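You operate a simulated robot arm through the tools that you are given. There is no shell and no other tool. Be economical: measure what you need, move in short steps, check, and stop when the job is done.

You run a simulated robot arm. Do the job below in one go: nothing can be reset, and whatever is moved stays where it is left.

JOB
Swap the strainer for the stopper and run hot water to about the low line.
Fine: strainer on the fridge side top, tap shut.

The check looks at the end state, three seconds after you hand in, the way a careful person would. Anything else that was tipped, shoved, dropped, spilled or broken makes it a failure. Lids that push on must go on centred and level and be pressed home; caps that screw on are set level and turned clockwise until they are tight.

ROBOT AND FRAMES
A 7-joint arm with a two-finger parallel gripper, fixed in place. Base frame: the origin is at the foot of the arm, x ahead of it, y to its left, z up. Readings come in mm, rad, newtons and seconds.
Its first joint turns from -2.007 to 2.007 rad. Payload 3.91 kg.
Tool frame: the origin (TCP) lies between the finger pads and is the grasp point; the fingertips stand 30 mm ahead of it; z points along the fingers, y is the line along which they close. Largest opening 110 mm; finger width 20, thickness 10; the body of the gripper, 48 by 112 mm, starts 55 mm behind the TCP.
Orientation is told as [roll, pitch, yaw] about the base's x, y, z axes, in that order, counted from this pose: with the fingers straight down and closing along the base's y, the tool's x points along the base's -x, its y along +y and its z along -z.

CONTROLS
- The arm moves only by the tool apply_moves. Its argument "targets" is text: rows parted by semicolons, each of 7 numbers parted by spaces: the gripper command, from -1 (fully open) to 1 (shut), values between in proportion, then the shift along the base's x, y, z in m, then the turn, a rotation vector about the base's x, y, z in rad. In form: fingers tx ty tz wx wy wz; .... A call has 1 to 8 rows; each row shifts and turns the commanded pose from where the row before left it. A row lasts 0.2 s, in which the tool goes at most 50 mm and 0.15 rad; a call with a longer step from one row to the next is refused whole, and so is a gripper value outside its range. Where a pose cannot be reached the arm comes as near as it can. A force on the tool above 40 N (or 10 N above the force at the start of the call, whichever is more), or a blocked arm, ends the call early, and 0.2 s more pass. Each finger travels about 153 mm/s and halts on what it meets, pressing with about 25 N; the grip force reading is that of the motor and also rises with nothing between the fingers. The clock runs only during rows and for 0.2 s after the last one: add rows that do not move to give the fingers time. It gives the time, the measured TCP pose, the force on the tool (base axes), the opening and the grip force at its end, in the units of the frame above (readings bear some noise).
- Cameras (640 x 400 px; columns grow to the right, rows downward): "scene" is fixed at [407.8, -649.1, 1651]; the picture's right is [0.89, -0.46, 0.00], its down [-0.36, -0.69, -0.63] and it looks along [0.29, 0.56, -0.78] (base axes); focal length 292 px, centre (320, 200). "wrist" rides on the gripper at [72, 17, -103] in the tool frame; the picture's right is [-0.23, 0.97, 0.00], its down [-0.76, -0.18, -0.62] and it looks along [-0.61, -0.14, 0.78] (tool axes); focal length 222 px, centre (320, 200).
- camera(camera): a new picture of that camera. No time passes.
- raise_lower(by): slides the trunk up (or, below 0, down) by that many mm; the arm rides with it, the base frame stays. It gives what a move gives, with no picture.
- measure_at(camera, pixels): for up to 12 pixels [column, row] of the newest picture of that camera ("zoom" is the newest enlarged one), the place [x, y, z] in the base frame of the surface seen there, good to about 2 mm, but the place of the scene camera against the robot may be out by one fixed shift of up to 18 mm in any direction. No time passes.
- zoom(camera, box): a new picture of the part [left, top, right, bottom] of that camera's present view, enlarged. No time passes.
- close_job(): hands the job in; it is judged then, once.

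Go step by step. Measure first, check grasps and placings, and put right what went wrong. The budget is 80 turns and 54 pictures, counting those below and the enlarged ones. Unless the task says otherwise, let go and move clear before handing in, and close with one line.

The tools are called after "Emit:" as a command line: name --argument value ..., lists and objects as JSON in quotes. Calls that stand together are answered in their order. apply_moves: Moves the arm, as the interface text tells. Its arguments: {"type":"object","properties":{"targets":{"type":"string"}},"required":["targets"]} The other tools are called the same way: raise_lower (by) slides the trunk up or down; camera (camera) takes a picture; measure_at (camera, pixels) gives the place of the surface under pixels of a picture; zoom (camera, box) takes an enlarged picture of a part of a camera's view; close_job () hands the job in.

At the start:

```text
time_s: 0.0
ee_pos: [597.2, -293.9, 1343.4]
orientation: [0.0, 0.001, -0.002]
ft_force: [0.2, 0.4, 0.3]
gripper_width: 110.1
grasp_force: 0.1
trunk travel left (down, up): [-850.0, 140.0]
```

scene: 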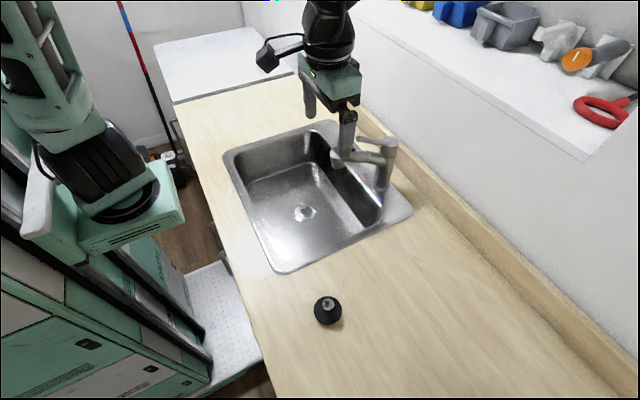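
wrist: 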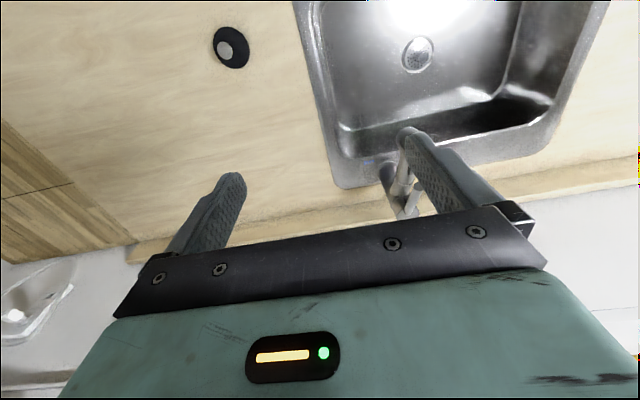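

The scene shows the sink with a strainer at about (304,212), the black stopper at (328,310), the tap at (380,160), and a white appliance (maybe the fridge) at the top left. I'll enlarge these and look closer.

Emit:
zoom --camera "scene" --box '[220, 100, 420, 225]'

Emit:
zoom --camera "wrist" --box '[200, 0, 620, 230]'

Emit:
measure_at --camera "scene" --pixels '[[304, 212], [328, 300], [328, 312], [380, 144], [385, 180], [340, 158], [210, 60], [230, 100], [290, 180], [275, 270], [410, 210], [230, 155]]'

Emit:
measure_at --camera "wrist" --pixels '[[416, 55], [228, 48], [405, 130], [415, 210], [385, 172], [395, 195], [480, 70], [335, 185], [300, 20]]'

```text
3.20 times, centred on (320, 162) of scene
```

zoom: 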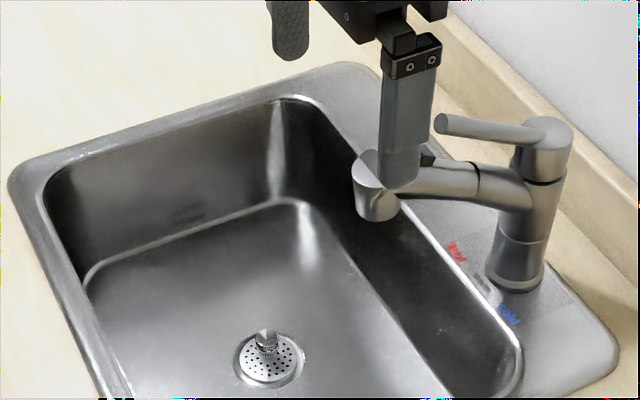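

```text
1.52 times, centred on (410, 115) of wrist
```

zoom: 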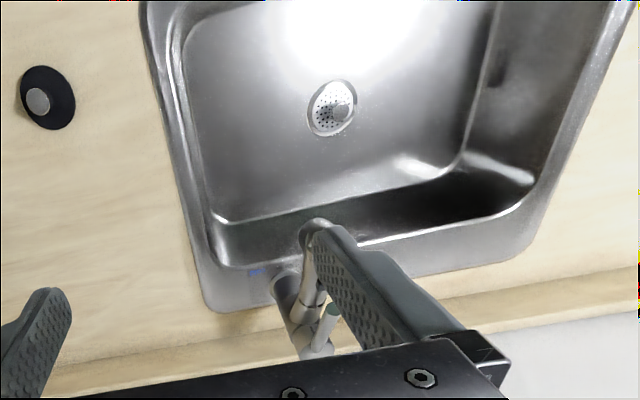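

```text
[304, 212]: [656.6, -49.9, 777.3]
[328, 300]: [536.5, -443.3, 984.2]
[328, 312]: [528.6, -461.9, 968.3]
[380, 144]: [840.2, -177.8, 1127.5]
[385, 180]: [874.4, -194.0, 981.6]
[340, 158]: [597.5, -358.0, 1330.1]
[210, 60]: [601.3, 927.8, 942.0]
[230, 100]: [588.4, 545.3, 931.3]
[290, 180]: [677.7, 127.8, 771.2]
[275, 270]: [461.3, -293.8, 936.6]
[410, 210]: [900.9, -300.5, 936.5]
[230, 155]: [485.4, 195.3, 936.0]
```

```text
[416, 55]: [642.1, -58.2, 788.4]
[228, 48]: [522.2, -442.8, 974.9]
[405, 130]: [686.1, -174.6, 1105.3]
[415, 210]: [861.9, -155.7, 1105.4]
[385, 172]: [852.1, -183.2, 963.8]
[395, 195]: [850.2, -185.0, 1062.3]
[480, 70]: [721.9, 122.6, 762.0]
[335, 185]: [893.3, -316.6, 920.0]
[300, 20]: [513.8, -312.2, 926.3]
```

The sink's tap has a red hot mark and a blue cold mark. I still need to find the fridge side and the low line, so I'll zoom on the surroundings.

Emit:
zoom --camera "scene" --box '[80, 0, 320, 150]'

Emit:
zoom --camera "scene" --box '[340, 100, 430, 220]'

Emit:
zoom --camera "scene" --box '[260, 260, 400, 350]'

```text
2.67 times, centred on (200, 75) of scene
```

zoom: 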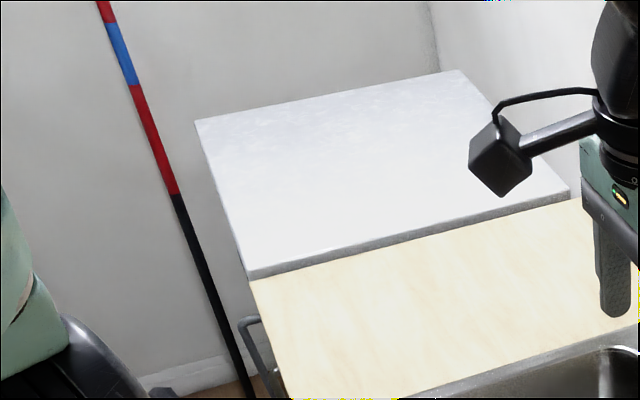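

```text
3.33 times, centred on (385, 160) of scene
```

zoom: 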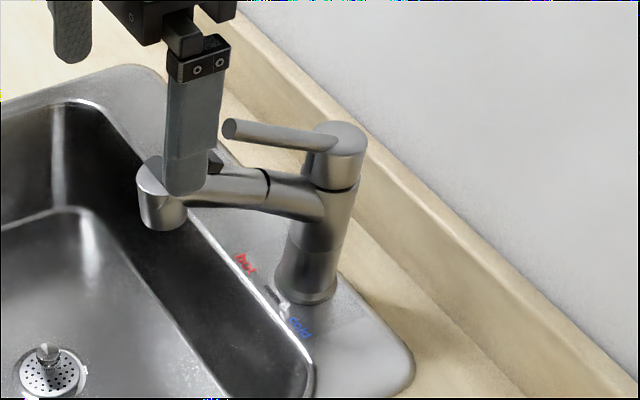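

```text
4.44 times, centred on (330, 305) of scene
```

zoom: 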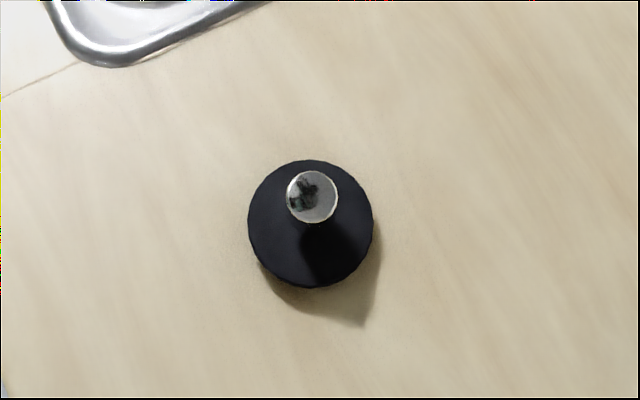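

The white slab at the far +y end looks like the fridge's top, but I need to confirm that and find the line in the basin. I'll move the arm back over the sink for a look.

Emit:
apply_moves --targets "-1 -0.025 0.04 0 0 0 0;-1 -0.025 0.04 0 0 0 0;-1 -0.025 0.04 0 0 0 0;-1 -0.025 0.04 -0.01 0 0 0;-1 -0.025 0.04 -0.01 0 0 0;-1 -0.025 0.04 -0.01 0 0 0;-1 -0.025 0.04 -0.01 0 0 0"

Emit:
camera --camera "wrist"

Emit:
camera --camera "scene"

```text
time_s: 1.6
ee_pos: [426.0, -19.5, 1303.5]
orientation: [-0.003, -0.001, -0.029]
ft_force: [-3.3, 6.0, -0.3]
gripper_width: 110.1
grasp_force: 0.1
trunk travel left (down, up): [-850.0, 140.0]
```

```text
46 pictures are left
```

wrist: 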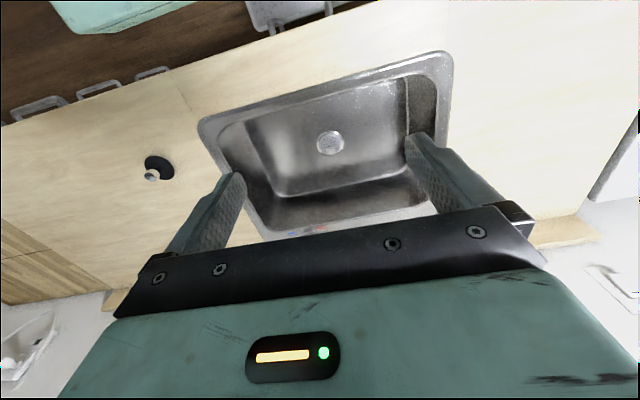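

```text
45 pictures are left
```

scene: 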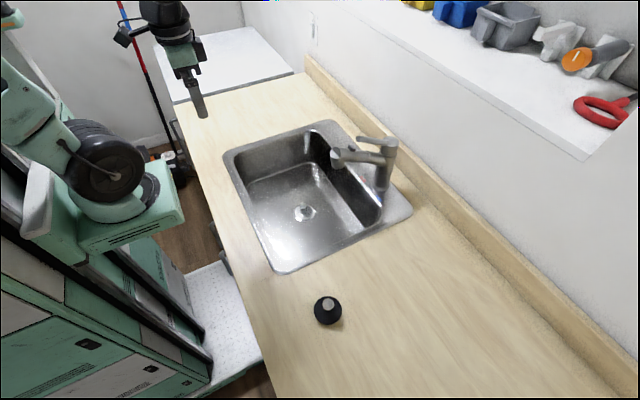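

The wrist view now shows the whole sink and the worktop from end to end. I'll enlarge the basin, the left end and the right end.

Emit:
zoom --camera "wrist" --box '[190, 40, 460, 210]'

Emit:
zoom --camera "wrist" --box '[0, 180, 160, 400]'

Emit:
zoom --camera "scene" --box '[220, 110, 420, 280]'

Emit:
zoom --camera "scene" --box '[120, 0, 320, 130]'

```text
2.35 times, centred on (325, 125) of wrist
```

zoom: 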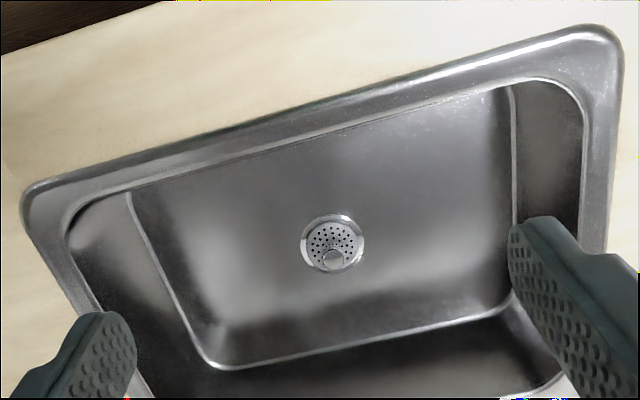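

```text
1.82 times, centred on (80, 290) of wrist
```

zoom: 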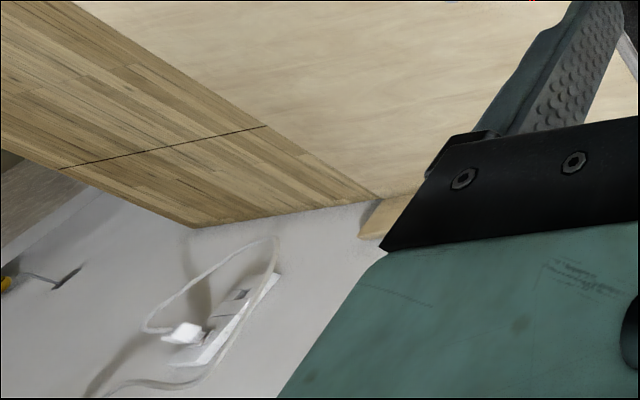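

```text
2.35 times, centred on (320, 195) of scene
```

zoom: 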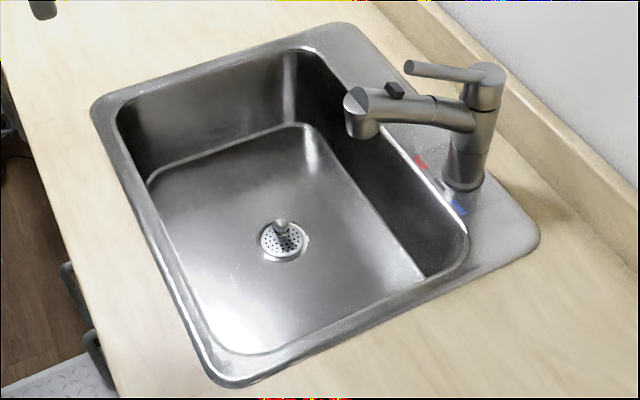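

```text
3.08 times, centred on (220, 65) of scene
```

zoom: 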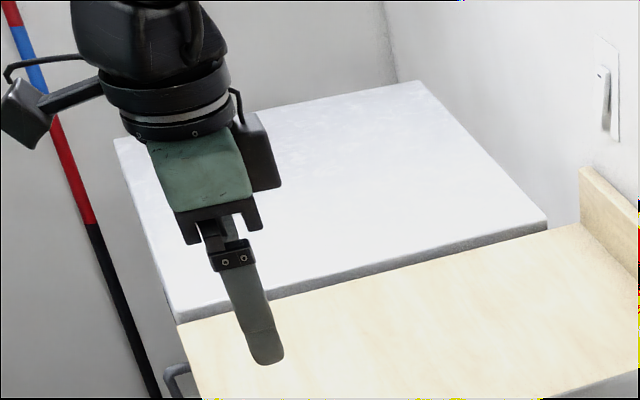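

The basin's visible walls (+y, +x, −y) carry no line I can see, so it is probably on the near wall. I'll measure the fixtures to plan better views.

Emit:
measure_at --camera "scene" --pixels '[[174, 103], [295, 74], [155, 45], [250, 28], [220, 310], [200, 130], [255, 330], [172, 130], [390, 144], [358, 138], [335, 157], [303, 209]]'

Emit:
measure_at --camera "wrist" --pixels '[[328, 142], [331, 149], [151, 176], [160, 165], [30, 270], [40, 105], [290, 12], [600, 190], [60, 10], [330, 131], [240, 110]]'

Emit:
apply_moves --targets "-1 -0.02 0.01 0 0 0 0.145;-1 -0.02 0.01 0 0 0 0.145;-1 -0.02 0.01 0 0 0 0.145;-1 -0.02 0.01 0 0 0 0.145;-1 -0.02 0.01 0 0 0 0.145;-1 0 0 0 0 0 0.145;-1 0 0 0 0 0 0.145;-1 0 0 0 0 0 0.145"

Emit:
apply_moves --targets "-1 0 0 0 0 0 0.145;-1 0 0 0 0 0 0.145;-1 0 0 0 0 0 0.145;-1 0 0 0 0.145 0 0;-1 0 0 0 0.145 0 0;-1 0 0 0 0.145 0 0;-1 0 0 0 0 0 0"

Emit:
camera --camera "wrist"

```text
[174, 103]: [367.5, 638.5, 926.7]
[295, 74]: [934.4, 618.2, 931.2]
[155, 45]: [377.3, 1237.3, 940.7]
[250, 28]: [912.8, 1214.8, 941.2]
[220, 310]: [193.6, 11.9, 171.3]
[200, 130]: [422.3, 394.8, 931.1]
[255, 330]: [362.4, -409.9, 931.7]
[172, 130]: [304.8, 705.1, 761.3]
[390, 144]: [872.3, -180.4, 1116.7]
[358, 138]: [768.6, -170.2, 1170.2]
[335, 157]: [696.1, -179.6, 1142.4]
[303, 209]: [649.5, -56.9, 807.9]
```

```text
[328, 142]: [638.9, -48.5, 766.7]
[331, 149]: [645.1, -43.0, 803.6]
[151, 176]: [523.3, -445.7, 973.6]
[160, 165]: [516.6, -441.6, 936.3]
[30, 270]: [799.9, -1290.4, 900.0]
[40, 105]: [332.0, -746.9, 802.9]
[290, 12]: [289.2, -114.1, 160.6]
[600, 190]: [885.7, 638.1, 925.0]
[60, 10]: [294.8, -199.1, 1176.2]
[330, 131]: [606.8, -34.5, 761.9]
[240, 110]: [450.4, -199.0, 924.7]
```

```text
time_s: 3.4
ee_pos: [339.7, 50.4, 1262.2]
orientation: [0.0, -0.001, 1.164]
ft_force: [-0.1, 0.4, 1.1]
gripper_width: 109.9
grasp_force: 0.0
out of reach, approached as far as the arm can: row 1, 2, 4
trunk travel left (down, up): [-850.0, 140.0]
```

```text
time_s: 5.0
ee_pos: [382.8, 93.7, 1281.7]
orientation: [-0.012, -0.435, 1.597]
ft_force: [-0.2, 0.4, -0.1]
gripper_width: 110.2
grasp_force: 0.1
out of reach, approached as far as the arm can: row 4, 5, 6
trunk travel left (down, up): [-850.0, 140.0]
```

```text
40 pictures are left
```

wrist: 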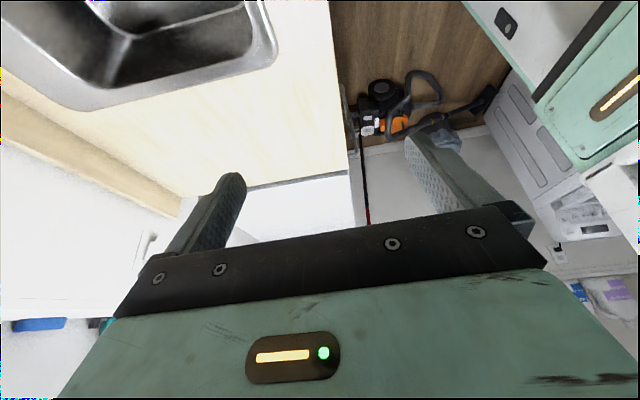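

The white unit's front is edge-on at pixel (355,190). I'll move back and turn the view so I can see its front.

Emit:
apply_moves --targets "-1 -0.03 0.035 -0.01 0 0 -0.1;-1 -0.03 0.035 -0.01 0 0 -0.1;-1 -0.03 0.035 -0.01 0 0 -0.1;-1 -0.03 0.035 -0.01 0 0 -0.1;-1 -0.03 0.035 -0.01 0 0 0;-1 -0.03 0.035 -0.01 0 0 0;-1 0 0 0 0 0 0"

Emit:
camera --camera "wrist"

```text
time_s: 6.4
ee_pos: [356.0, 237.9, 1254.6]
orientation: [0.02, -0.475, 0.813]
ft_force: [0.6, -0.6, 0.7]
gripper_width: 110.2
grasp_force: 0.0
out of reach, approached as far as the arm can: row 1
trunk travel left (down, up): [-850.0, 140.0]
stopped in row 6: the arm was blocked; the commanded pose is now the measured one
```

```text
39 pictures are left
```

wrist: 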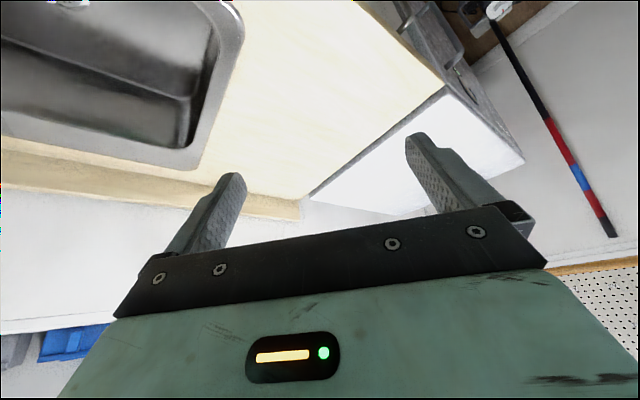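

The white unit's front now shows around (470,85). I'll enlarge it.

Emit:
zoom --camera "wrist" --box '[340, 0, 560, 138]'

```text
2.90 times, centred on (450, 69) of wrist
```

zoom: 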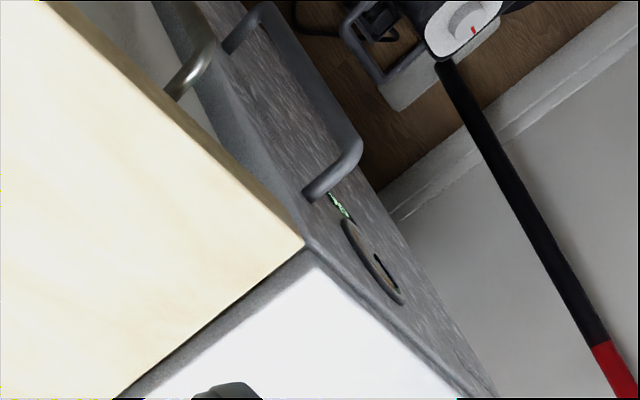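

The unit has a steel front with a handle, green text and a dial. I'll look at the −y end's front too, so that I don't mistake which one is the fridge.

Emit:
apply_moves --targets "-1 0 -0.03 0 0 0 -0.14;-1 0 -0.03 0 0 0 -0.14;-1 0 -0.03 0 0 0 -0.14;-1 0 -0.03 0 0 0 -0.14;-1 0 -0.03 0 0 0 -0.14;-1 0 -0.03 0 0 0 -0.14;-1 0 -0.03 0 0 0 -0.14;-1 0 -0.03 0 0 0 -0.14"

Emit:
apply_moves --targets "-1 0 -0.03 0 0 0 -0.14;-1 0 -0.03 0 0 0 -0.14;-1 0 -0.03 0 0 0 -0.14;-1 0 -0.03 0 0 0 -0.14;-1 0 -0.03 0 0 0 -0.1;-1 0 0 0 0 0 0"

Emit:
camera --camera "wrist"

```text
time_s: 8.2
ee_pos: [366.2, 55.5, 1285.1]
orientation: [0.018, -0.486, -0.301]
ft_force: [0.8, 0.2, 0.3]
gripper_width: 110.5
grasp_force: 0.0
out of reach, approached as far as the arm can: row 4, 5, 6, 7, 8
trunk travel left (down, up): [-850.0, 140.0]
```

```text
time_s: 9.6
ee_pos: [404.2, -31.1, 1286.1]
orientation: [0.017, -0.485, -0.961]
ft_force: [0.3, -0.7, 0.5]
gripper_width: 109.8
grasp_force: 0.0
out of reach, approached as far as the arm can: row 1, 2, 3, 4, 5
trunk travel left (down, up): [-850.0, 140.0]
```

```text
37 pictures are left
```

wrist: 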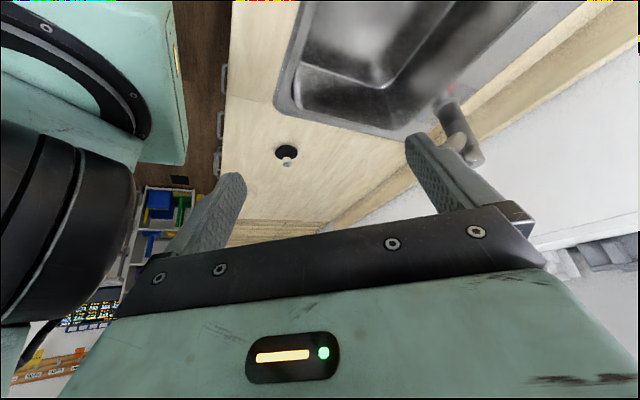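

The −y end has only wooden drawers, so the white unit is the fridge and the strainer goes on the worktop between it and the sink. Next I'll level the tool and turn it so the camera sees the basin's near wall.

Emit:
apply_moves --targets "-1 0.03 0.01 0 0.0995 0.0696 0;-1 0.03 0.01 0 0.0995 0.0696 0;-1 0.03 0.01 0 0.0995 0.0696 0;-1 0.03 0.01 0 0.0995 0.0696 0;-1 0.03 0.01 0 0 0 -0.14;-1 0.03 0.01 0 0 0 -0.14;-1 0.03 0.01 0 0 0 -0.14;-1 0.03 0.01 0 0 0 -0.14"

Emit:
apply_moves --targets "-1 0.01 0.01 0 0 0 -0.14;-1 0.01 0 0 0 0 -0.14;-1 0.01 0 0 0 0 -0.14;-1 0.01 0 0 0 0 -0.14;-1 0.01 0 0 0 0 -0.14;-1 0.01 0 0 0 0 -0.14;-1 0 0 0 0 0 -0.14;-1 0 0 0 0 0 -0.14"

Emit:
camera --camera "wrist"

```text
time_s: 11.4
ee_pos: [644.0, 46.8, 1286.5]
orientation: [0.018, 0.004, -1.518]
ft_force: [-0.6, -1.2, 0.0]
gripper_width: 109.9
grasp_force: 0.0
trunk travel left (down, up): [-850.0, 140.0]
```

```text
time_s: 13.2
ee_pos: [705.3, 55.1, 1286.6]
orientation: [0.017, 0.003, -2.641]
ft_force: [-0.2, -0.9, -0.2]
gripper_width: 110.2
grasp_force: 0.0
trunk travel left (down, up): [-850.0, 140.0]
```

```text
36 pictures are left
```

wrist: 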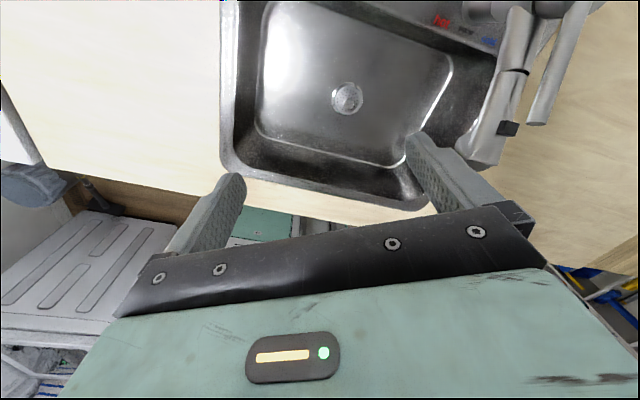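

Emit:
zoom --camera "wrist" --box '[220, 60, 440, 210]'

Emit:
zoom --camera "wrist" --box '[400, 0, 600, 170]'

```text
2.67 times, centred on (330, 135) of wrist
```

zoom: 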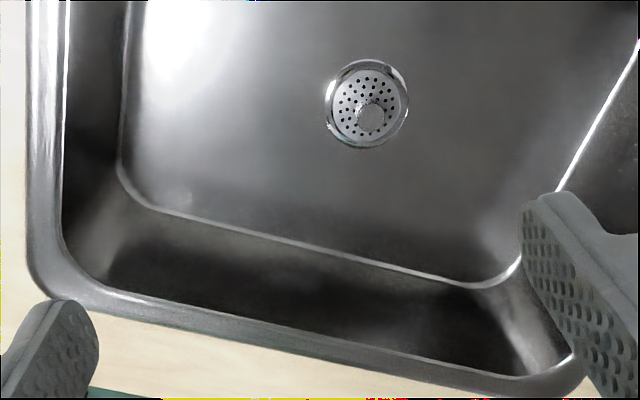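

```text
2.35 times, centred on (500, 85) of wrist
```

zoom: 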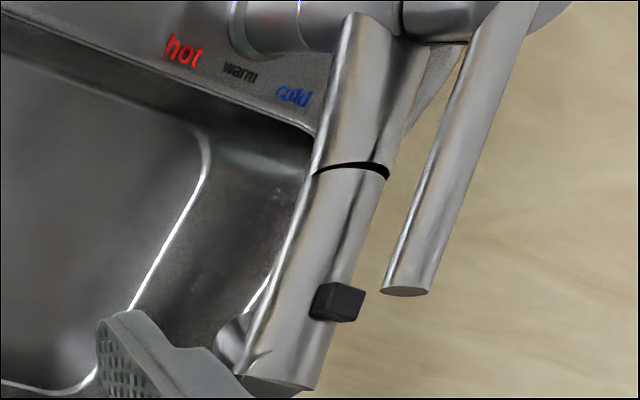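

The deck reads "hot / warm / cold", so turning the lever sets the temperature. I'll look closely at the +y wall, where a faint mark showed, and at the lever.

Emit:
zoom --camera "scene" --box '[228, 120, 328, 182]'

Emit:
zoom --camera "scene" --box '[325, 125, 415, 220]'

```text
6.40 times, centred on (278, 151) of scene
```

zoom: 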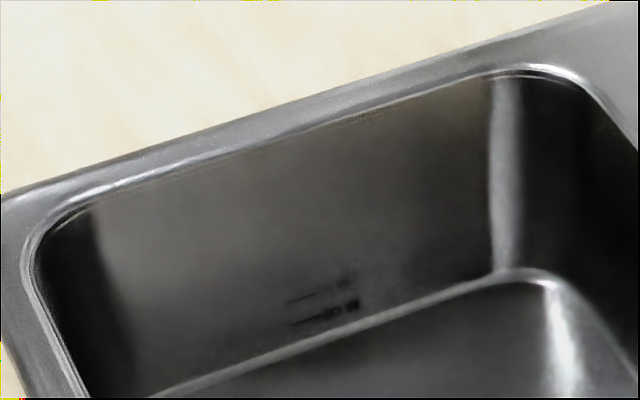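

```text
4.21 times, centred on (370, 172) of scene
```

zoom: 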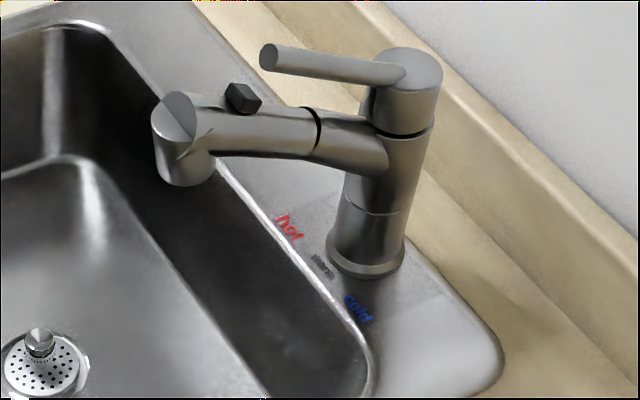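

Two faint lines with small labels show on the +y wall at zoom (325,290) and (325,315). I'll enlarge and measure them.

Emit:
zoom --camera "scene" --box '[266, 158, 290, 173]'

Emit:
measure_at --camera "scene" --pixels '[[277, 165], [279, 164], [276, 170], [275, 171.3], [275, 174], [276, 147], [332, 165], [304, 219], [296, 212], [313, 212], [304, 206]]'

```text
16.00 times, centred on (278, 166) of scene
```

zoom: 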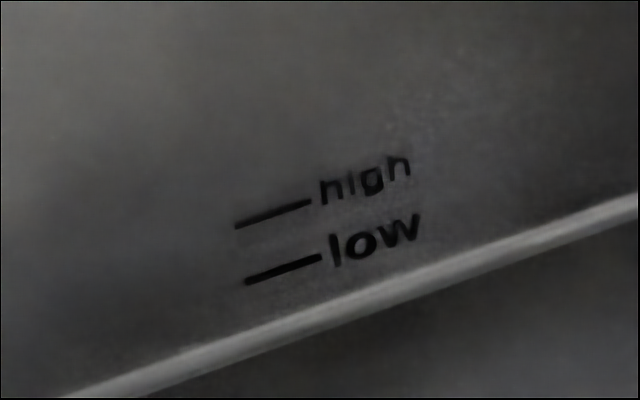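

```text
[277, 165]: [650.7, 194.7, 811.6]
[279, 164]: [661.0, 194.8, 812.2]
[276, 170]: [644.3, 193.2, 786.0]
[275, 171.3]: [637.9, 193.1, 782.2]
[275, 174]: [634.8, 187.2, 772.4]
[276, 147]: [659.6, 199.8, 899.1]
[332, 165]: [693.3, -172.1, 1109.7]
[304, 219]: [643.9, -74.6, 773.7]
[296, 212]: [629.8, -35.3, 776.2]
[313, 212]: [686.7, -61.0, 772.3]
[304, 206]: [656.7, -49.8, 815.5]
```

The labels are "high" and "low"; I'll measure both lines in the zoom, since floor-relative heights cancel the camera shift.

Emit:
measure_at --camera "zoom" --pixels '[[283, 270], [260, 277], [310, 260], [272, 213], [250, 222], [300, 205], [350, 385], [200, 395]]'

Emit:
measure_at --camera "wrist" --pixels '[[346, 96], [349, 103], [333, 98], [360, 98], [346, 85], [345, 113], [540, 110], [555, 60], [575, 10], [486, 160], [510, 20], [508, 128]]'

```text
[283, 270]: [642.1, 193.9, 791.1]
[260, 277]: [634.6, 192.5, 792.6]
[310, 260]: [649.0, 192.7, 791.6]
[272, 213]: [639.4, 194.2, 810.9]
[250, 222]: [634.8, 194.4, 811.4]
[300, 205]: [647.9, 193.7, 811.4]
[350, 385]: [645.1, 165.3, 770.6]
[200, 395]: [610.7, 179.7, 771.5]
```

```text
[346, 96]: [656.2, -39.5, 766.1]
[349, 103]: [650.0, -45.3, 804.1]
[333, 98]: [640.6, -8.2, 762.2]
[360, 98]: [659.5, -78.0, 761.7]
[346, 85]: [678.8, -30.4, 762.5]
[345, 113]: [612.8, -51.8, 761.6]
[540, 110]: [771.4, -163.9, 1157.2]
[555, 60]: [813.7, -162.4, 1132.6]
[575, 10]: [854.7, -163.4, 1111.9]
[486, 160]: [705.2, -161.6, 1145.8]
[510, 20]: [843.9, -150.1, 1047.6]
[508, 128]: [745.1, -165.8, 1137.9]
```

The low line is 20 mm above the floor (about z 781 in the robot frame) and the strainer knob is at about (649,−44), top 804. I'll turn to yaw −1.57 (camera away from the tap), move over the strainer and partly descend.

Emit:
apply_moves --targets "-1 -0.008 -0.0125 -0.01 0 0 0.134;-1 -0.008 -0.0125 -0.01 0 0 0.134;-1 -0.008 -0.0125 -0.01 0 0 0.134;-1 -0.008 -0.0125 -0.01 0 0 0.134;-1 -0.008 -0.0125 -0.01 0 0 0.134;-1 -0.008 -0.0125 -0.01 0 0 0.134;-1 -0.008 -0.0125 -0.01 0 0 0.134;-1 0 -0.012 -0.01 0 0 0.134"

Emit:
apply_moves --targets "-0.3 0 0 -0.04 -0.009 0 0;-0.3 0 0 -0.04 -0.009 0 0;-0.3 0 0 -0.04 0 0 0;-0.3 0 0 -0.04 0 0 0;-0.3 0 0 -0.04 0 0 0;-0.3 0 0 -0.04 0 0 0;-0.3 0 0 -0.02 0 0 0;-0.3 0 0 0 0 0 0"

Emit:
camera --camera "wrist"

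Emit:
camera --camera "scene"

```text
time_s: 15.0
ee_pos: [650.0, -43.9, 1205.9]
orientation: [0.019, 0.003, -1.563]
ft_force: [0.4, 0.0, -0.4]
gripper_width: 110.0
grasp_force: 0.0
trunk travel left (down, up): [-850.0, 140.0]
```

```text
time_s: 16.8
ee_pos: [649.5, -44.4, 944.7]
orientation: [0.017, -0.017, -1.567]
ft_force: [-0.8, -0.8, 0.5]
gripper_width: 71.5
grasp_force: 0.1
trunk travel left (down, up): [-850.0, 140.0]
```

```text
30 pictures are left
```

wrist: 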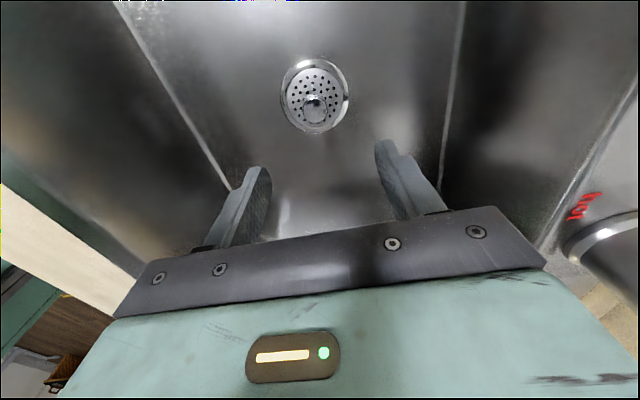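

```text
29 pictures are left
```

scene: 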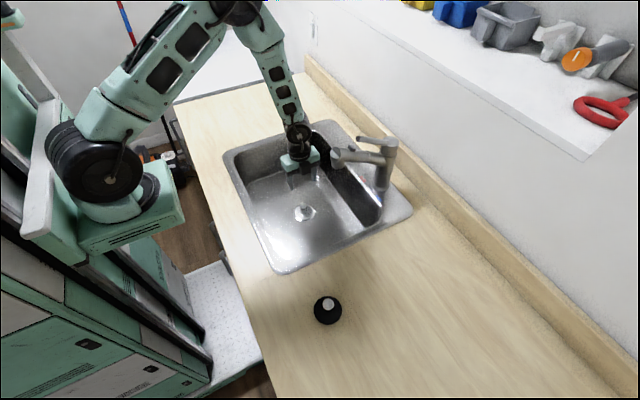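

The gripper is above the strainer and clear of the tap. I'll re-measure the knob (315,105) and flange from close up.

Emit:
measure_at --camera "wrist" --pixels '[[316, 103], [306, 104], [326, 104], [314, 96], [315, 118], [282, 96], [349, 96], [316, 61], [315, 131], [297, 105]]'

Emit:
zoom --camera "wrist" --box '[270, 50, 360, 140]'

```text
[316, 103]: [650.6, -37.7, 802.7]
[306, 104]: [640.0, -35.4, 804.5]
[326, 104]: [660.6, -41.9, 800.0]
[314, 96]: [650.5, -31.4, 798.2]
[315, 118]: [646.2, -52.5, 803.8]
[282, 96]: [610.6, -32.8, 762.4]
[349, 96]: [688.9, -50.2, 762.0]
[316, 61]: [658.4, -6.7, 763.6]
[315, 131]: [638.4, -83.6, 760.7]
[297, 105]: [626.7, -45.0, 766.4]
```

```text
4.44 times, centred on (315, 95) of wrist
```

zoom: 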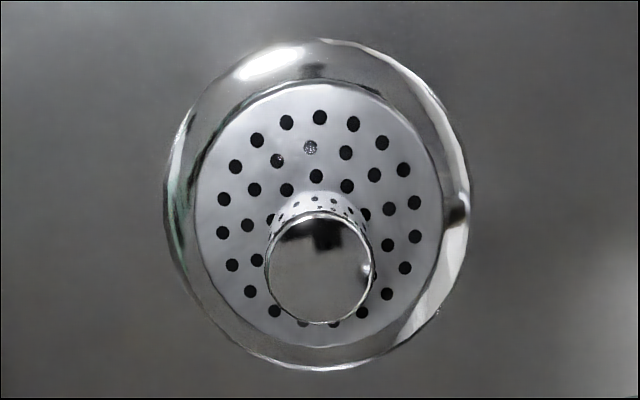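

The knob is centred at about (650,−43) under the TCP and is 22 mm wide. I'll descend to z≈806 and close.

Emit:
apply_moves --targets "-0.3 0 0 -0.04 0 0 0;-0.3 0 0 -0.04 0 0 0;-0.3 0 0 -0.04 0 0 0;-0.3 0 0 -0.018 0 0 0;-0.3 0 0 0 0 0 0;0.9 0 0 0 0 0 0;0.9 0 0 0 0 0 0;0.9 0 0 0 0 0 0"

```text
time_s: 18.6
ee_pos: [648.0, -44.6, 806.8]
orientation: [0.016, -0.016, -1.566]
ft_force: [-1.5, 0.9, -2.1]
gripper_width: 26.0
grasp_force: 24.9
trunk travel left (down, up): [-850.0, 140.0]
```

The fingers stopped at 26 mm with force, so the knob is held. I'll lift straight up to clear the rim.

Emit:
apply_moves --targets "0.9 0 0 0.02 0 0 0;0.9 0 0 0.03 0 0 0;0.9 0 0 0.04 0 0 0;0.9 0 0 0.045 0 0 0;0.9 0 0 0.045 0 0 0;0.9 0 0 0.045 0 0 0;0.9 0 0 0.045 0 0 0;0.9 0 0 0 0 0 0"

Emit:
camera --camera "wrist"

```text
time_s: 20.4
ee_pos: [649.5, -44.7, 1079.1]
orientation: [0.017, -0.018, -1.567]
ft_force: [-0.3, 0.6, -0.2]
gripper_width: 5.6
grasp_force: 0.0
trunk travel left (down, up): [-850.0, 140.0]
```

```text
27 pictures are left
```

wrist: 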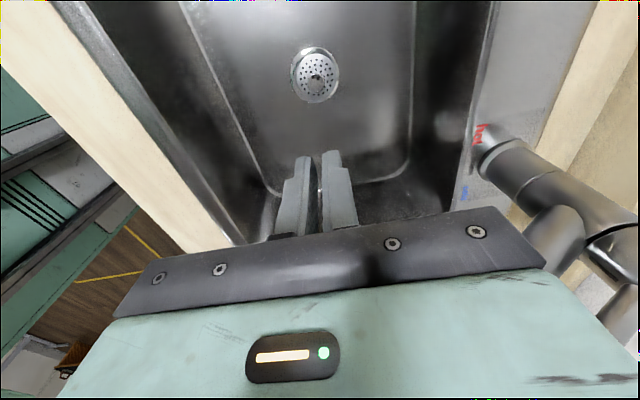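

The fingers closed to 5.6 mm, so the knob slipped out and the strainer is still seated at (316,75). I'll go down again, slightly lower, grip at 1.0 and lift very slowly while watching the force.

Emit:
apply_moves --targets "-0.4 0 0 -0.04 0 0 0;-0.4 0 0 -0.045 0 0 0;-0.4 0.001 0.001 -0.045 0 0 0;-0.4 0 0 -0.045 0 0 0;-0.4 0 0 -0.045 0 0 0;-0.4 0 0 -0.04 0 0 0;-0.4 0 0 -0.017 0 0 0;-0.4 0 0 0 0 0 0"

Emit:
apply_moves --targets "-0.4 0 0 -0.002 0 0 0;1 0 0 0 0 0 0;1 0 0 0 0 0 0;1 0 0 0 0 0 0;1 0 0 0 0 0 0"

Emit:
apply_moves --targets "1 0 0 0.001 0 0 0;1 0 0 0.001 0 0 0;1 0 0 0.001 0 0 0"

```text
time_s: 22.2
ee_pos: [649.6, -43.1, 797.9]
orientation: [0.017, -0.018, -1.564]
ft_force: [1.2, 0.2, -0.2]
gripper_width: 77.1
grasp_force: 0.0
trunk travel left (down, up): [-850.0, 140.0]
```

```text
time_s: 23.4
ee_pos: [649.6, -42.0, 798.1]
orientation: [0.017, -0.017, -1.565]
ft_force: [0.4, -1.3, 0.3]
gripper_width: 66.3
grasp_force: 24.8
trunk travel left (down, up): [-850.0, 140.0]
```

```text
time_s: 24.2
ee_pos: [650.7, -44.1, 802.5]
orientation: [0.016, -0.019, -1.567]
ft_force: [-2.2, 0.7, -2.5]
gripper_width: 66.7
grasp_force: 25.8
trunk travel left (down, up): [-850.0, 140.0]
```

The fingers stopped at 66 mm, which means the tips caught the strainer's rim disc rather than the knob. That could be a sound grip, so I'll lift slowly a little further and read the force.

Emit:
apply_moves --targets "1 0 0 0.002 0 0 0;1 0 0 0.002 0 0 0;1 0 0 0.003 0 0 0;1 0 0 0.003 0 0 0;1 0 0 0.005 0 0 0"

Emit:
camera --camera "wrist"

```text
time_s: 25.4
ee_pos: [650.3, -41.8, 817.2]
orientation: [0.017, -0.019, -1.565]
ft_force: [0.6, 0.6, -0.7]
gripper_width: 66.4
grasp_force: 25.0
trunk travel left (down, up): [-850.0, 140.0]
```

```text
26 pictures are left
```

wrist: 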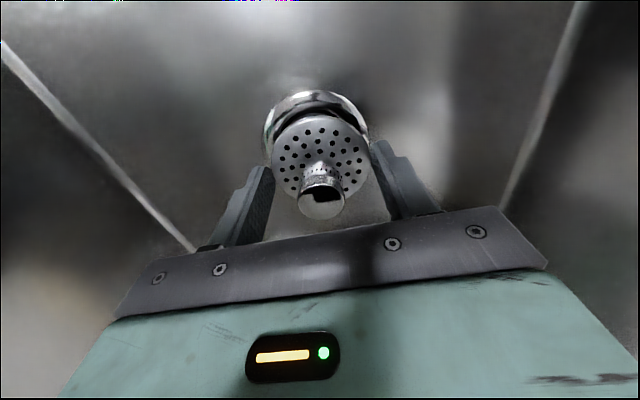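

The strainer is off the drain, held by its rim (66.4 mm). I'll lift it clear of the sink gently and carry it toward the worktop on the fridge side.

Emit:
apply_moves --targets "1 0 0 0.012 0 0 0;1 0 0 0.025 0 0 0;1 0 0 0.03 0 0 0;1 0 0 0.03 0 0 0;1 0 0 0.03 0 0 0;1 0 0 0.03 0 0 0;1 0 0 0.03 0 0 0;1 0 0 0.015 0 0 0"

Emit:
apply_moves --targets "1 -0.004 0.015 0 0 0 0;1 -0.008 0.03 0 0 0 0;1 -0.008 0.035 0 0 0 0;1 -0.008 0.035 0 0 0 0;1 -0.008 0.035 0 0 0 0;1 -0.008 0.035 0 0 0 0;1 -0.008 0.035 0 0 0 0;1 -0.008 0.035 0 0 0 0"

Emit:
apply_moves --targets "1 -0.008 0.035 0 0 0 0;1 -0.008 0.035 0 0 0 0;1 -0.008 0.035 0 0 0 0;1 -0.008 0.035 0 0 0 0;1 -0.004 0.015 0 0 0 0;1 0 0 0 0 0 0"

Emit:
camera --camera "wrist"

Emit:
camera --camera "scene"

```text
time_s: 27.2
ee_pos: [648.8, -40.8, 1020.3]
orientation: [0.016, -0.017, -1.566]
ft_force: [1.3, -0.2, -1.2]
gripper_width: 66.6
grasp_force: 25.4
trunk travel left (down, up): [-850.0, 140.0]
```

```text
time_s: 29.0
ee_pos: [590.6, 212.7, 1019.6]
orientation: [0.017, -0.019, -1.567]
ft_force: [0.1, -1.3, -1.2]
gripper_width: 66.7
grasp_force: 24.4
trunk travel left (down, up): [-850.0, 140.0]
```

```text
time_s: 30.4
ee_pos: [552.0, 368.4, 1020.0]
orientation: [0.016, -0.017, -1.568]
ft_force: [0.4, -0.1, -1.3]
gripper_width: 66.5
grasp_force: 24.5
trunk travel left (down, up): [-850.0, 140.0]
```

```text
25 pictures are left
```

wrist: 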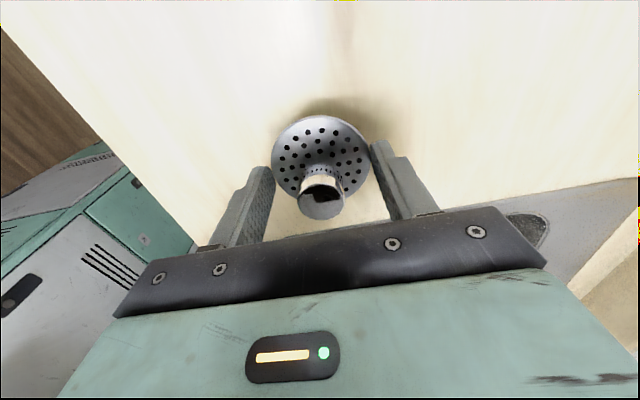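

```text
24 pictures are left
```

scene: 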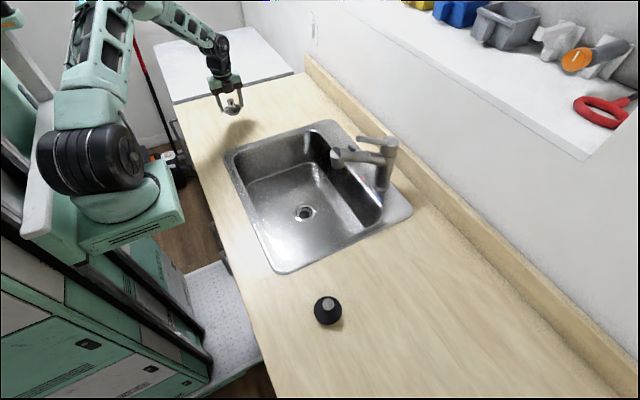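

The strainer is held over the worktop on the fridge side. I'll zoom to see how far it extends below the fingertips.

Emit:
zoom --camera "scene" --box '[195, 60, 275, 130]'

Emit:
zoom --camera "scene" --box '[284, 195, 324, 225]'

Emit:
measure_at --camera "zoom" --pixels '[[320, 228], [320, 150], [240, 228], [400, 228], [320, 300]]'

```text
5.71 times, centred on (235, 95) of scene
```

zoom: 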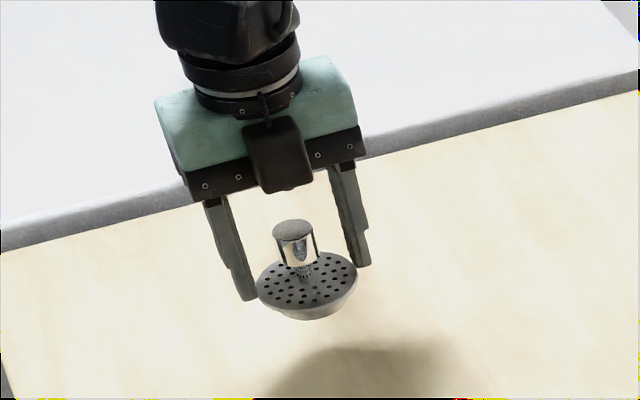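

```text
13.33 times, centred on (304, 210) of scene
```

zoom: 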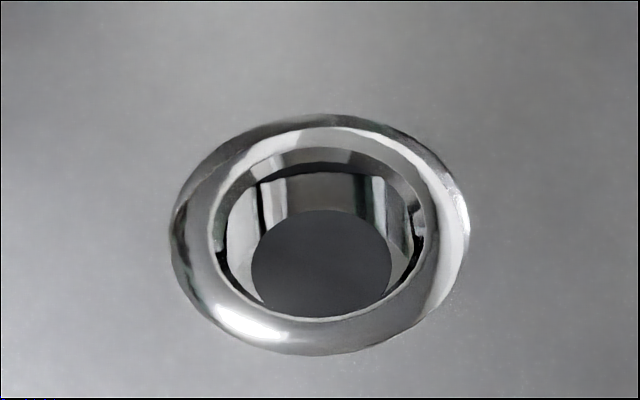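

```text
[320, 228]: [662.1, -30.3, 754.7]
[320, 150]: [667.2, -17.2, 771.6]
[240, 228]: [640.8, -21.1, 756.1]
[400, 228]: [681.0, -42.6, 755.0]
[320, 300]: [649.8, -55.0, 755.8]
```

The strainer is a disc with a shallow tapered base, so it should touch at TCP z≈968. I'll descend to 980, then creep down.

Emit:
apply_moves --targets "1 0 0 -0.02 0.008 0.008 0;1 0 0 -0.02 0.008 0.008 0;1 0 0 -0.003 0 0 0;1 0 0 -0.002 0 0 0;1 0 0 0 0 0 0"

Emit:
apply_moves --targets "1 0 0 -0.002 0 0 0;1 0 0 -0.002 0 0 0;1 0 0 -0.002 0 0 0"

Emit:
zoom --camera "scene" --box '[195, 75, 275, 130]'

```text
time_s: 31.6
ee_pos: [554.0, 367.9, 975.7]
orientation: [0.003, 0.001, -1.566]
ft_force: [-1.0, -0.1, -0.5]
gripper_width: 66.6
grasp_force: 25.3
trunk travel left (down, up): [-850.0, 140.0]
```

```text
time_s: 32.4
ee_pos: [554.4, 366.3, 969.0]
orientation: [0.003, -0.002, -1.565]
ft_force: [-0.2, -0.2, -0.2]
gripper_width: 66.3
grasp_force: 25.3
trunk travel left (down, up): [-850.0, 140.0]
```

```text
7.27 times, centred on (235, 102) of scene
```

zoom: 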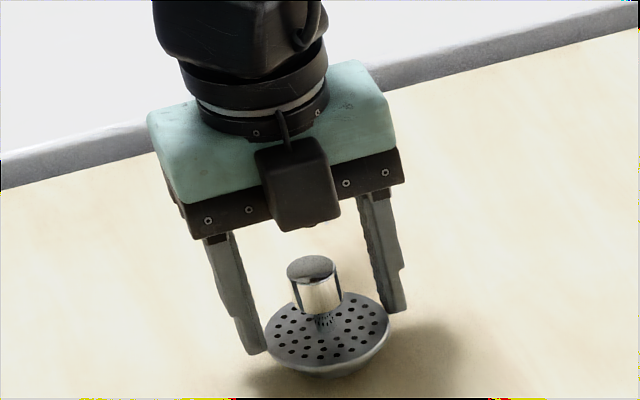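

There is no contact yet at z 969; I'll keep creeping down.

Emit:
apply_moves --targets "1 0 0 -0.002 0 0 0;1 0 0 -0.002 0 0 0;1 0 0 0 0 0 0"

Emit:
apply_moves --targets "1 0 0 -0.002 0 0 0;1 0 0 -0.001 0 0 0;1 0 0 0 0 0 0"

```text
time_s: 33.2
ee_pos: [554.2, 367.9, 965.6]
orientation: [0.001, -0.003, -1.566]
ft_force: [-0.6, 1.0, 0.0]
gripper_width: 66.2
grasp_force: 24.6
trunk travel left (down, up): [-850.0, 140.0]
```

```text
time_s: 34.0
ee_pos: [553.0, 368.2, 963.5]
orientation: [0.002, 0.001, -1.567]
ft_force: [-2.0, -0.9, 15.4]
gripper_width: 66.5
grasp_force: 25.0
trunk travel left (down, up): [-850.0, 140.0]
```

Contact at 15 N: the strainer stands on the worktop. I'll open gently and lift away.

Emit:
apply_moves --targets "-0.5 0 0 0.001 0 0 0;-0.5 0 0 0 0 0 0;-0.5 0 0 0.01 0 0 0;-0.5 0 0 0.03 0 0 0;-0.5 0 0 0.045 0 0 0;-0.5 0 0 0.045 0 0 0;-0.5 0 0 0.045 0 0 0;-0.5 0 0 0 0 0 0"

Emit:
apply_moves --targets "-0.5 0.005 -0.045 0 0 0 0;-0.5 0 -0.048 0 0 0 0;-0.5 0 -0.048 0 0 0 0;-0.5 0 -0.048 0 0 0 0;-0.5 0 -0.048 0 0 0 0;-0.5 0 -0.048 0 0 0 0;-0.5 0 -0.048 0 0 0 0;-0.5 0 -0.048 0 0 0 0"

Emit:
apply_moves --targets "-0.5 -0.005 -0.048 0 0 0 0;-0.5 -0.005 -0.048 0 0 0 0;-0.5 -0.005 -0.048 0 0 0 0;-0.5 -0.005 -0.048 0 0 0 0;-0.5 -0.005 -0.048 0 0 0 0;-0.5 -0.005 -0.048 0 0 0 0;-0.5 0 -0.048 0 0 0 0;-0.5 0 -0.048 0 0 0 0"

Emit:
camera --camera "wrist"

Emit:
camera --camera "scene"

```text
time_s: 35.8
ee_pos: [554.8, 368.2, 1136.3]
orientation: [0.002, -0.002, -1.565]
ft_force: [0.2, 0.7, -0.8]
gripper_width: 82.5
grasp_force: 0.1
trunk travel left (down, up): [-850.0, 140.0]
```

```text
time_s: 37.6
ee_pos: [559.2, -13.0, 1136.8]
orientation: [0.001, -0.001, -1.565]
ft_force: [-0.3, 0.2, -0.4]
gripper_width: 82.5
grasp_force: 0.0
trunk travel left (down, up): [-850.0, 140.0]
```

```text
time_s: 39.4
ee_pos: [527.7, -395.8, 1136.4]
orientation: [0.001, 0.0, -1.567]
ft_force: [-0.1, 0.1, 0.9]
gripper_width: 82.4
grasp_force: 0.1
trunk travel left (down, up): [-850.0, 140.0]
```

```text
20 pictures are left
```

wrist: 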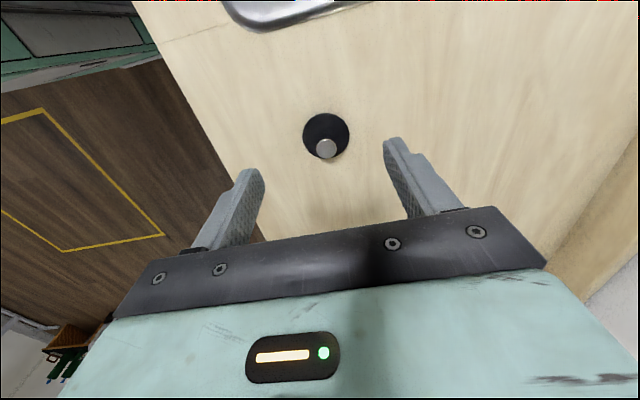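

```text
19 pictures are left
```

scene: 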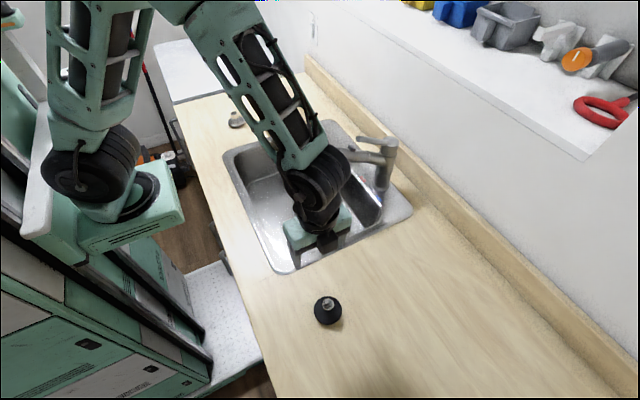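

The strainer stands upright at scene (236,120), and the tap looks unmoved. I'll measure the stopper in the wrist view.

Emit:
measure_at --camera "wrist" --pixels '[[327, 148], [318, 148], [336, 148], [327, 140], [326, 157], [304, 133], [349, 133], [326, 114], [315, 130], [360, 130]]'

Emit:
zoom --camera "wrist" --box '[290, 100, 370, 170]'

```text
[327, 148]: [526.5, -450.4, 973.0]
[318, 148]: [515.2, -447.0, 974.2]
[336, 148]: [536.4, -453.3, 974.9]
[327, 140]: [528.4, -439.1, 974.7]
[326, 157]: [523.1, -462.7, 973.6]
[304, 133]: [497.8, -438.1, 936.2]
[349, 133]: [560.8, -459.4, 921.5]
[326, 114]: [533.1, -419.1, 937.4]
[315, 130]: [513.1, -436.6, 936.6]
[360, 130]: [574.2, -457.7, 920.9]
```

```text
5.71 times, centred on (330, 135) of wrist
```

zoom: 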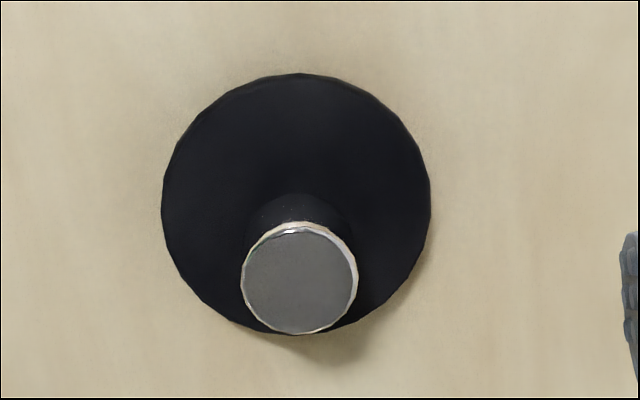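

The stopper's knob is at (526,−450), top 974, and its disc top is 937. I'll go over it, descend to z≈970, close on the knob and try a tiny lift.

Emit:
apply_moves --targets "0 -0.001 -0.027 0 0 0 0;0 -0.001 -0.027 0 0 0 0;0 0 0 -0.045 0 0 0;0 0 0 -0.045 0 0 0;0 0 0 -0.045 0 0 0;0 0 0 -0.02 0 0 0;0 0 0 -0.01 0 0 0;0 0 0 0 0 0 0"

Emit:
apply_moves --targets "1 0 0 0 0 0 0;1 0 0 0 0 0 0;1 0 0 0 0 0 0;1 0 0 0.002 0 0 0;1 0 0 0.003 0 0 0;1 0 0 0.005 0 0 0;1 0 0 0.01 0 0 0;1 0 0 0 0 0 0"

Emit:
camera --camera "wrist"

```text
time_s: 41.2
ee_pos: [527.0, -452.3, 971.7]
orientation: [0.002, -0.001, -1.566]
ft_force: [0.2, 0.1, -0.1]
gripper_width: 54.8
grasp_force: 0.1
trunk travel left (down, up): [-850.0, 140.0]
```

```text
time_s: 43.0
ee_pos: [527.2, -452.2, 992.4]
orientation: [0.001, 0.001, -1.565]
ft_force: [-1.0, -0.7, -0.6]
gripper_width: 25.9
grasp_force: 25.4
trunk travel left (down, up): [-850.0, 140.0]
```

```text
17 pictures are left
```

wrist: 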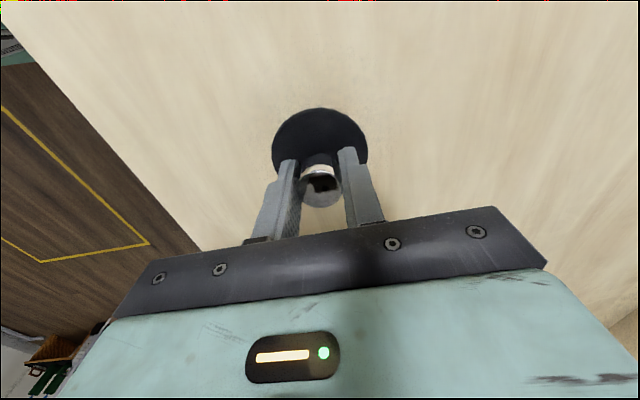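

The knob is held (25.9 mm) and the stopper is off the worktop. I'll measure the disc relative to the TCP, then lift and go round the tap: along y first, then x.

Emit:
measure_at --camera "wrist" --pixels '[[274, 150], [365, 150], [320, 110], [280, 130], [360, 130], [318, 190], [318, 177]]'

Emit:
apply_moves --targets "1 0 0 0.015 0 0 0;1 0 0 0.025 0 0 0;1 0 0 0.025 0 0 0;1 0 0.02 0.01 0 0 0;1 0 0.035 0 0 0 0;1 0 0.04 0 0 0 0;1 0 0.04 0 0 0 0;1 0 0.04 0 0 0 0"

Emit:
apply_moves --targets "1 0 0.04 0 0 0 0;1 0 0.04 0 0 0 0;1 0 0.04 0 0 0 0;1 0 0.04 0 0 0 0;1 0 0.04 0 0 0 0;1 0.02 0.028 0 0 0 0;1 0.04 0.002 0 0 0 0;1 0.04 0 0 0 0 0"

Emit:
camera --camera "wrist"

```text
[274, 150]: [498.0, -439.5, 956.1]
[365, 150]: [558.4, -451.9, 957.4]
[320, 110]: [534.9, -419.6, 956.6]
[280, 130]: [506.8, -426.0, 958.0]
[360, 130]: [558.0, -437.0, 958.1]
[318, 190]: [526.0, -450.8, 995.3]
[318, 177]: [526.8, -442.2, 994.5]
```

```text
time_s: 44.8
ee_pos: [526.1, -276.7, 1068.6]
orientation: [0.003, -0.001, -1.567]
ft_force: [-0.1, 0.2, -0.9]
gripper_width: 26.1
grasp_force: 24.8
trunk travel left (down, up): [-850.0, 140.0]
```

```text
time_s: 46.6
ee_pos: [626.1, -46.6, 1067.4]
orientation: [0.001, -0.001, -1.566]
ft_force: [0.3, -0.5, -0.2]
gripper_width: 25.8
grasp_force: 25.0
trunk travel left (down, up): [-850.0, 140.0]
```

```text
16 pictures are left
```

wrist: 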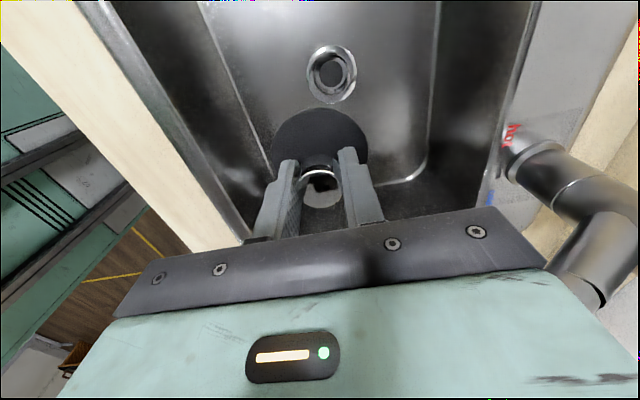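

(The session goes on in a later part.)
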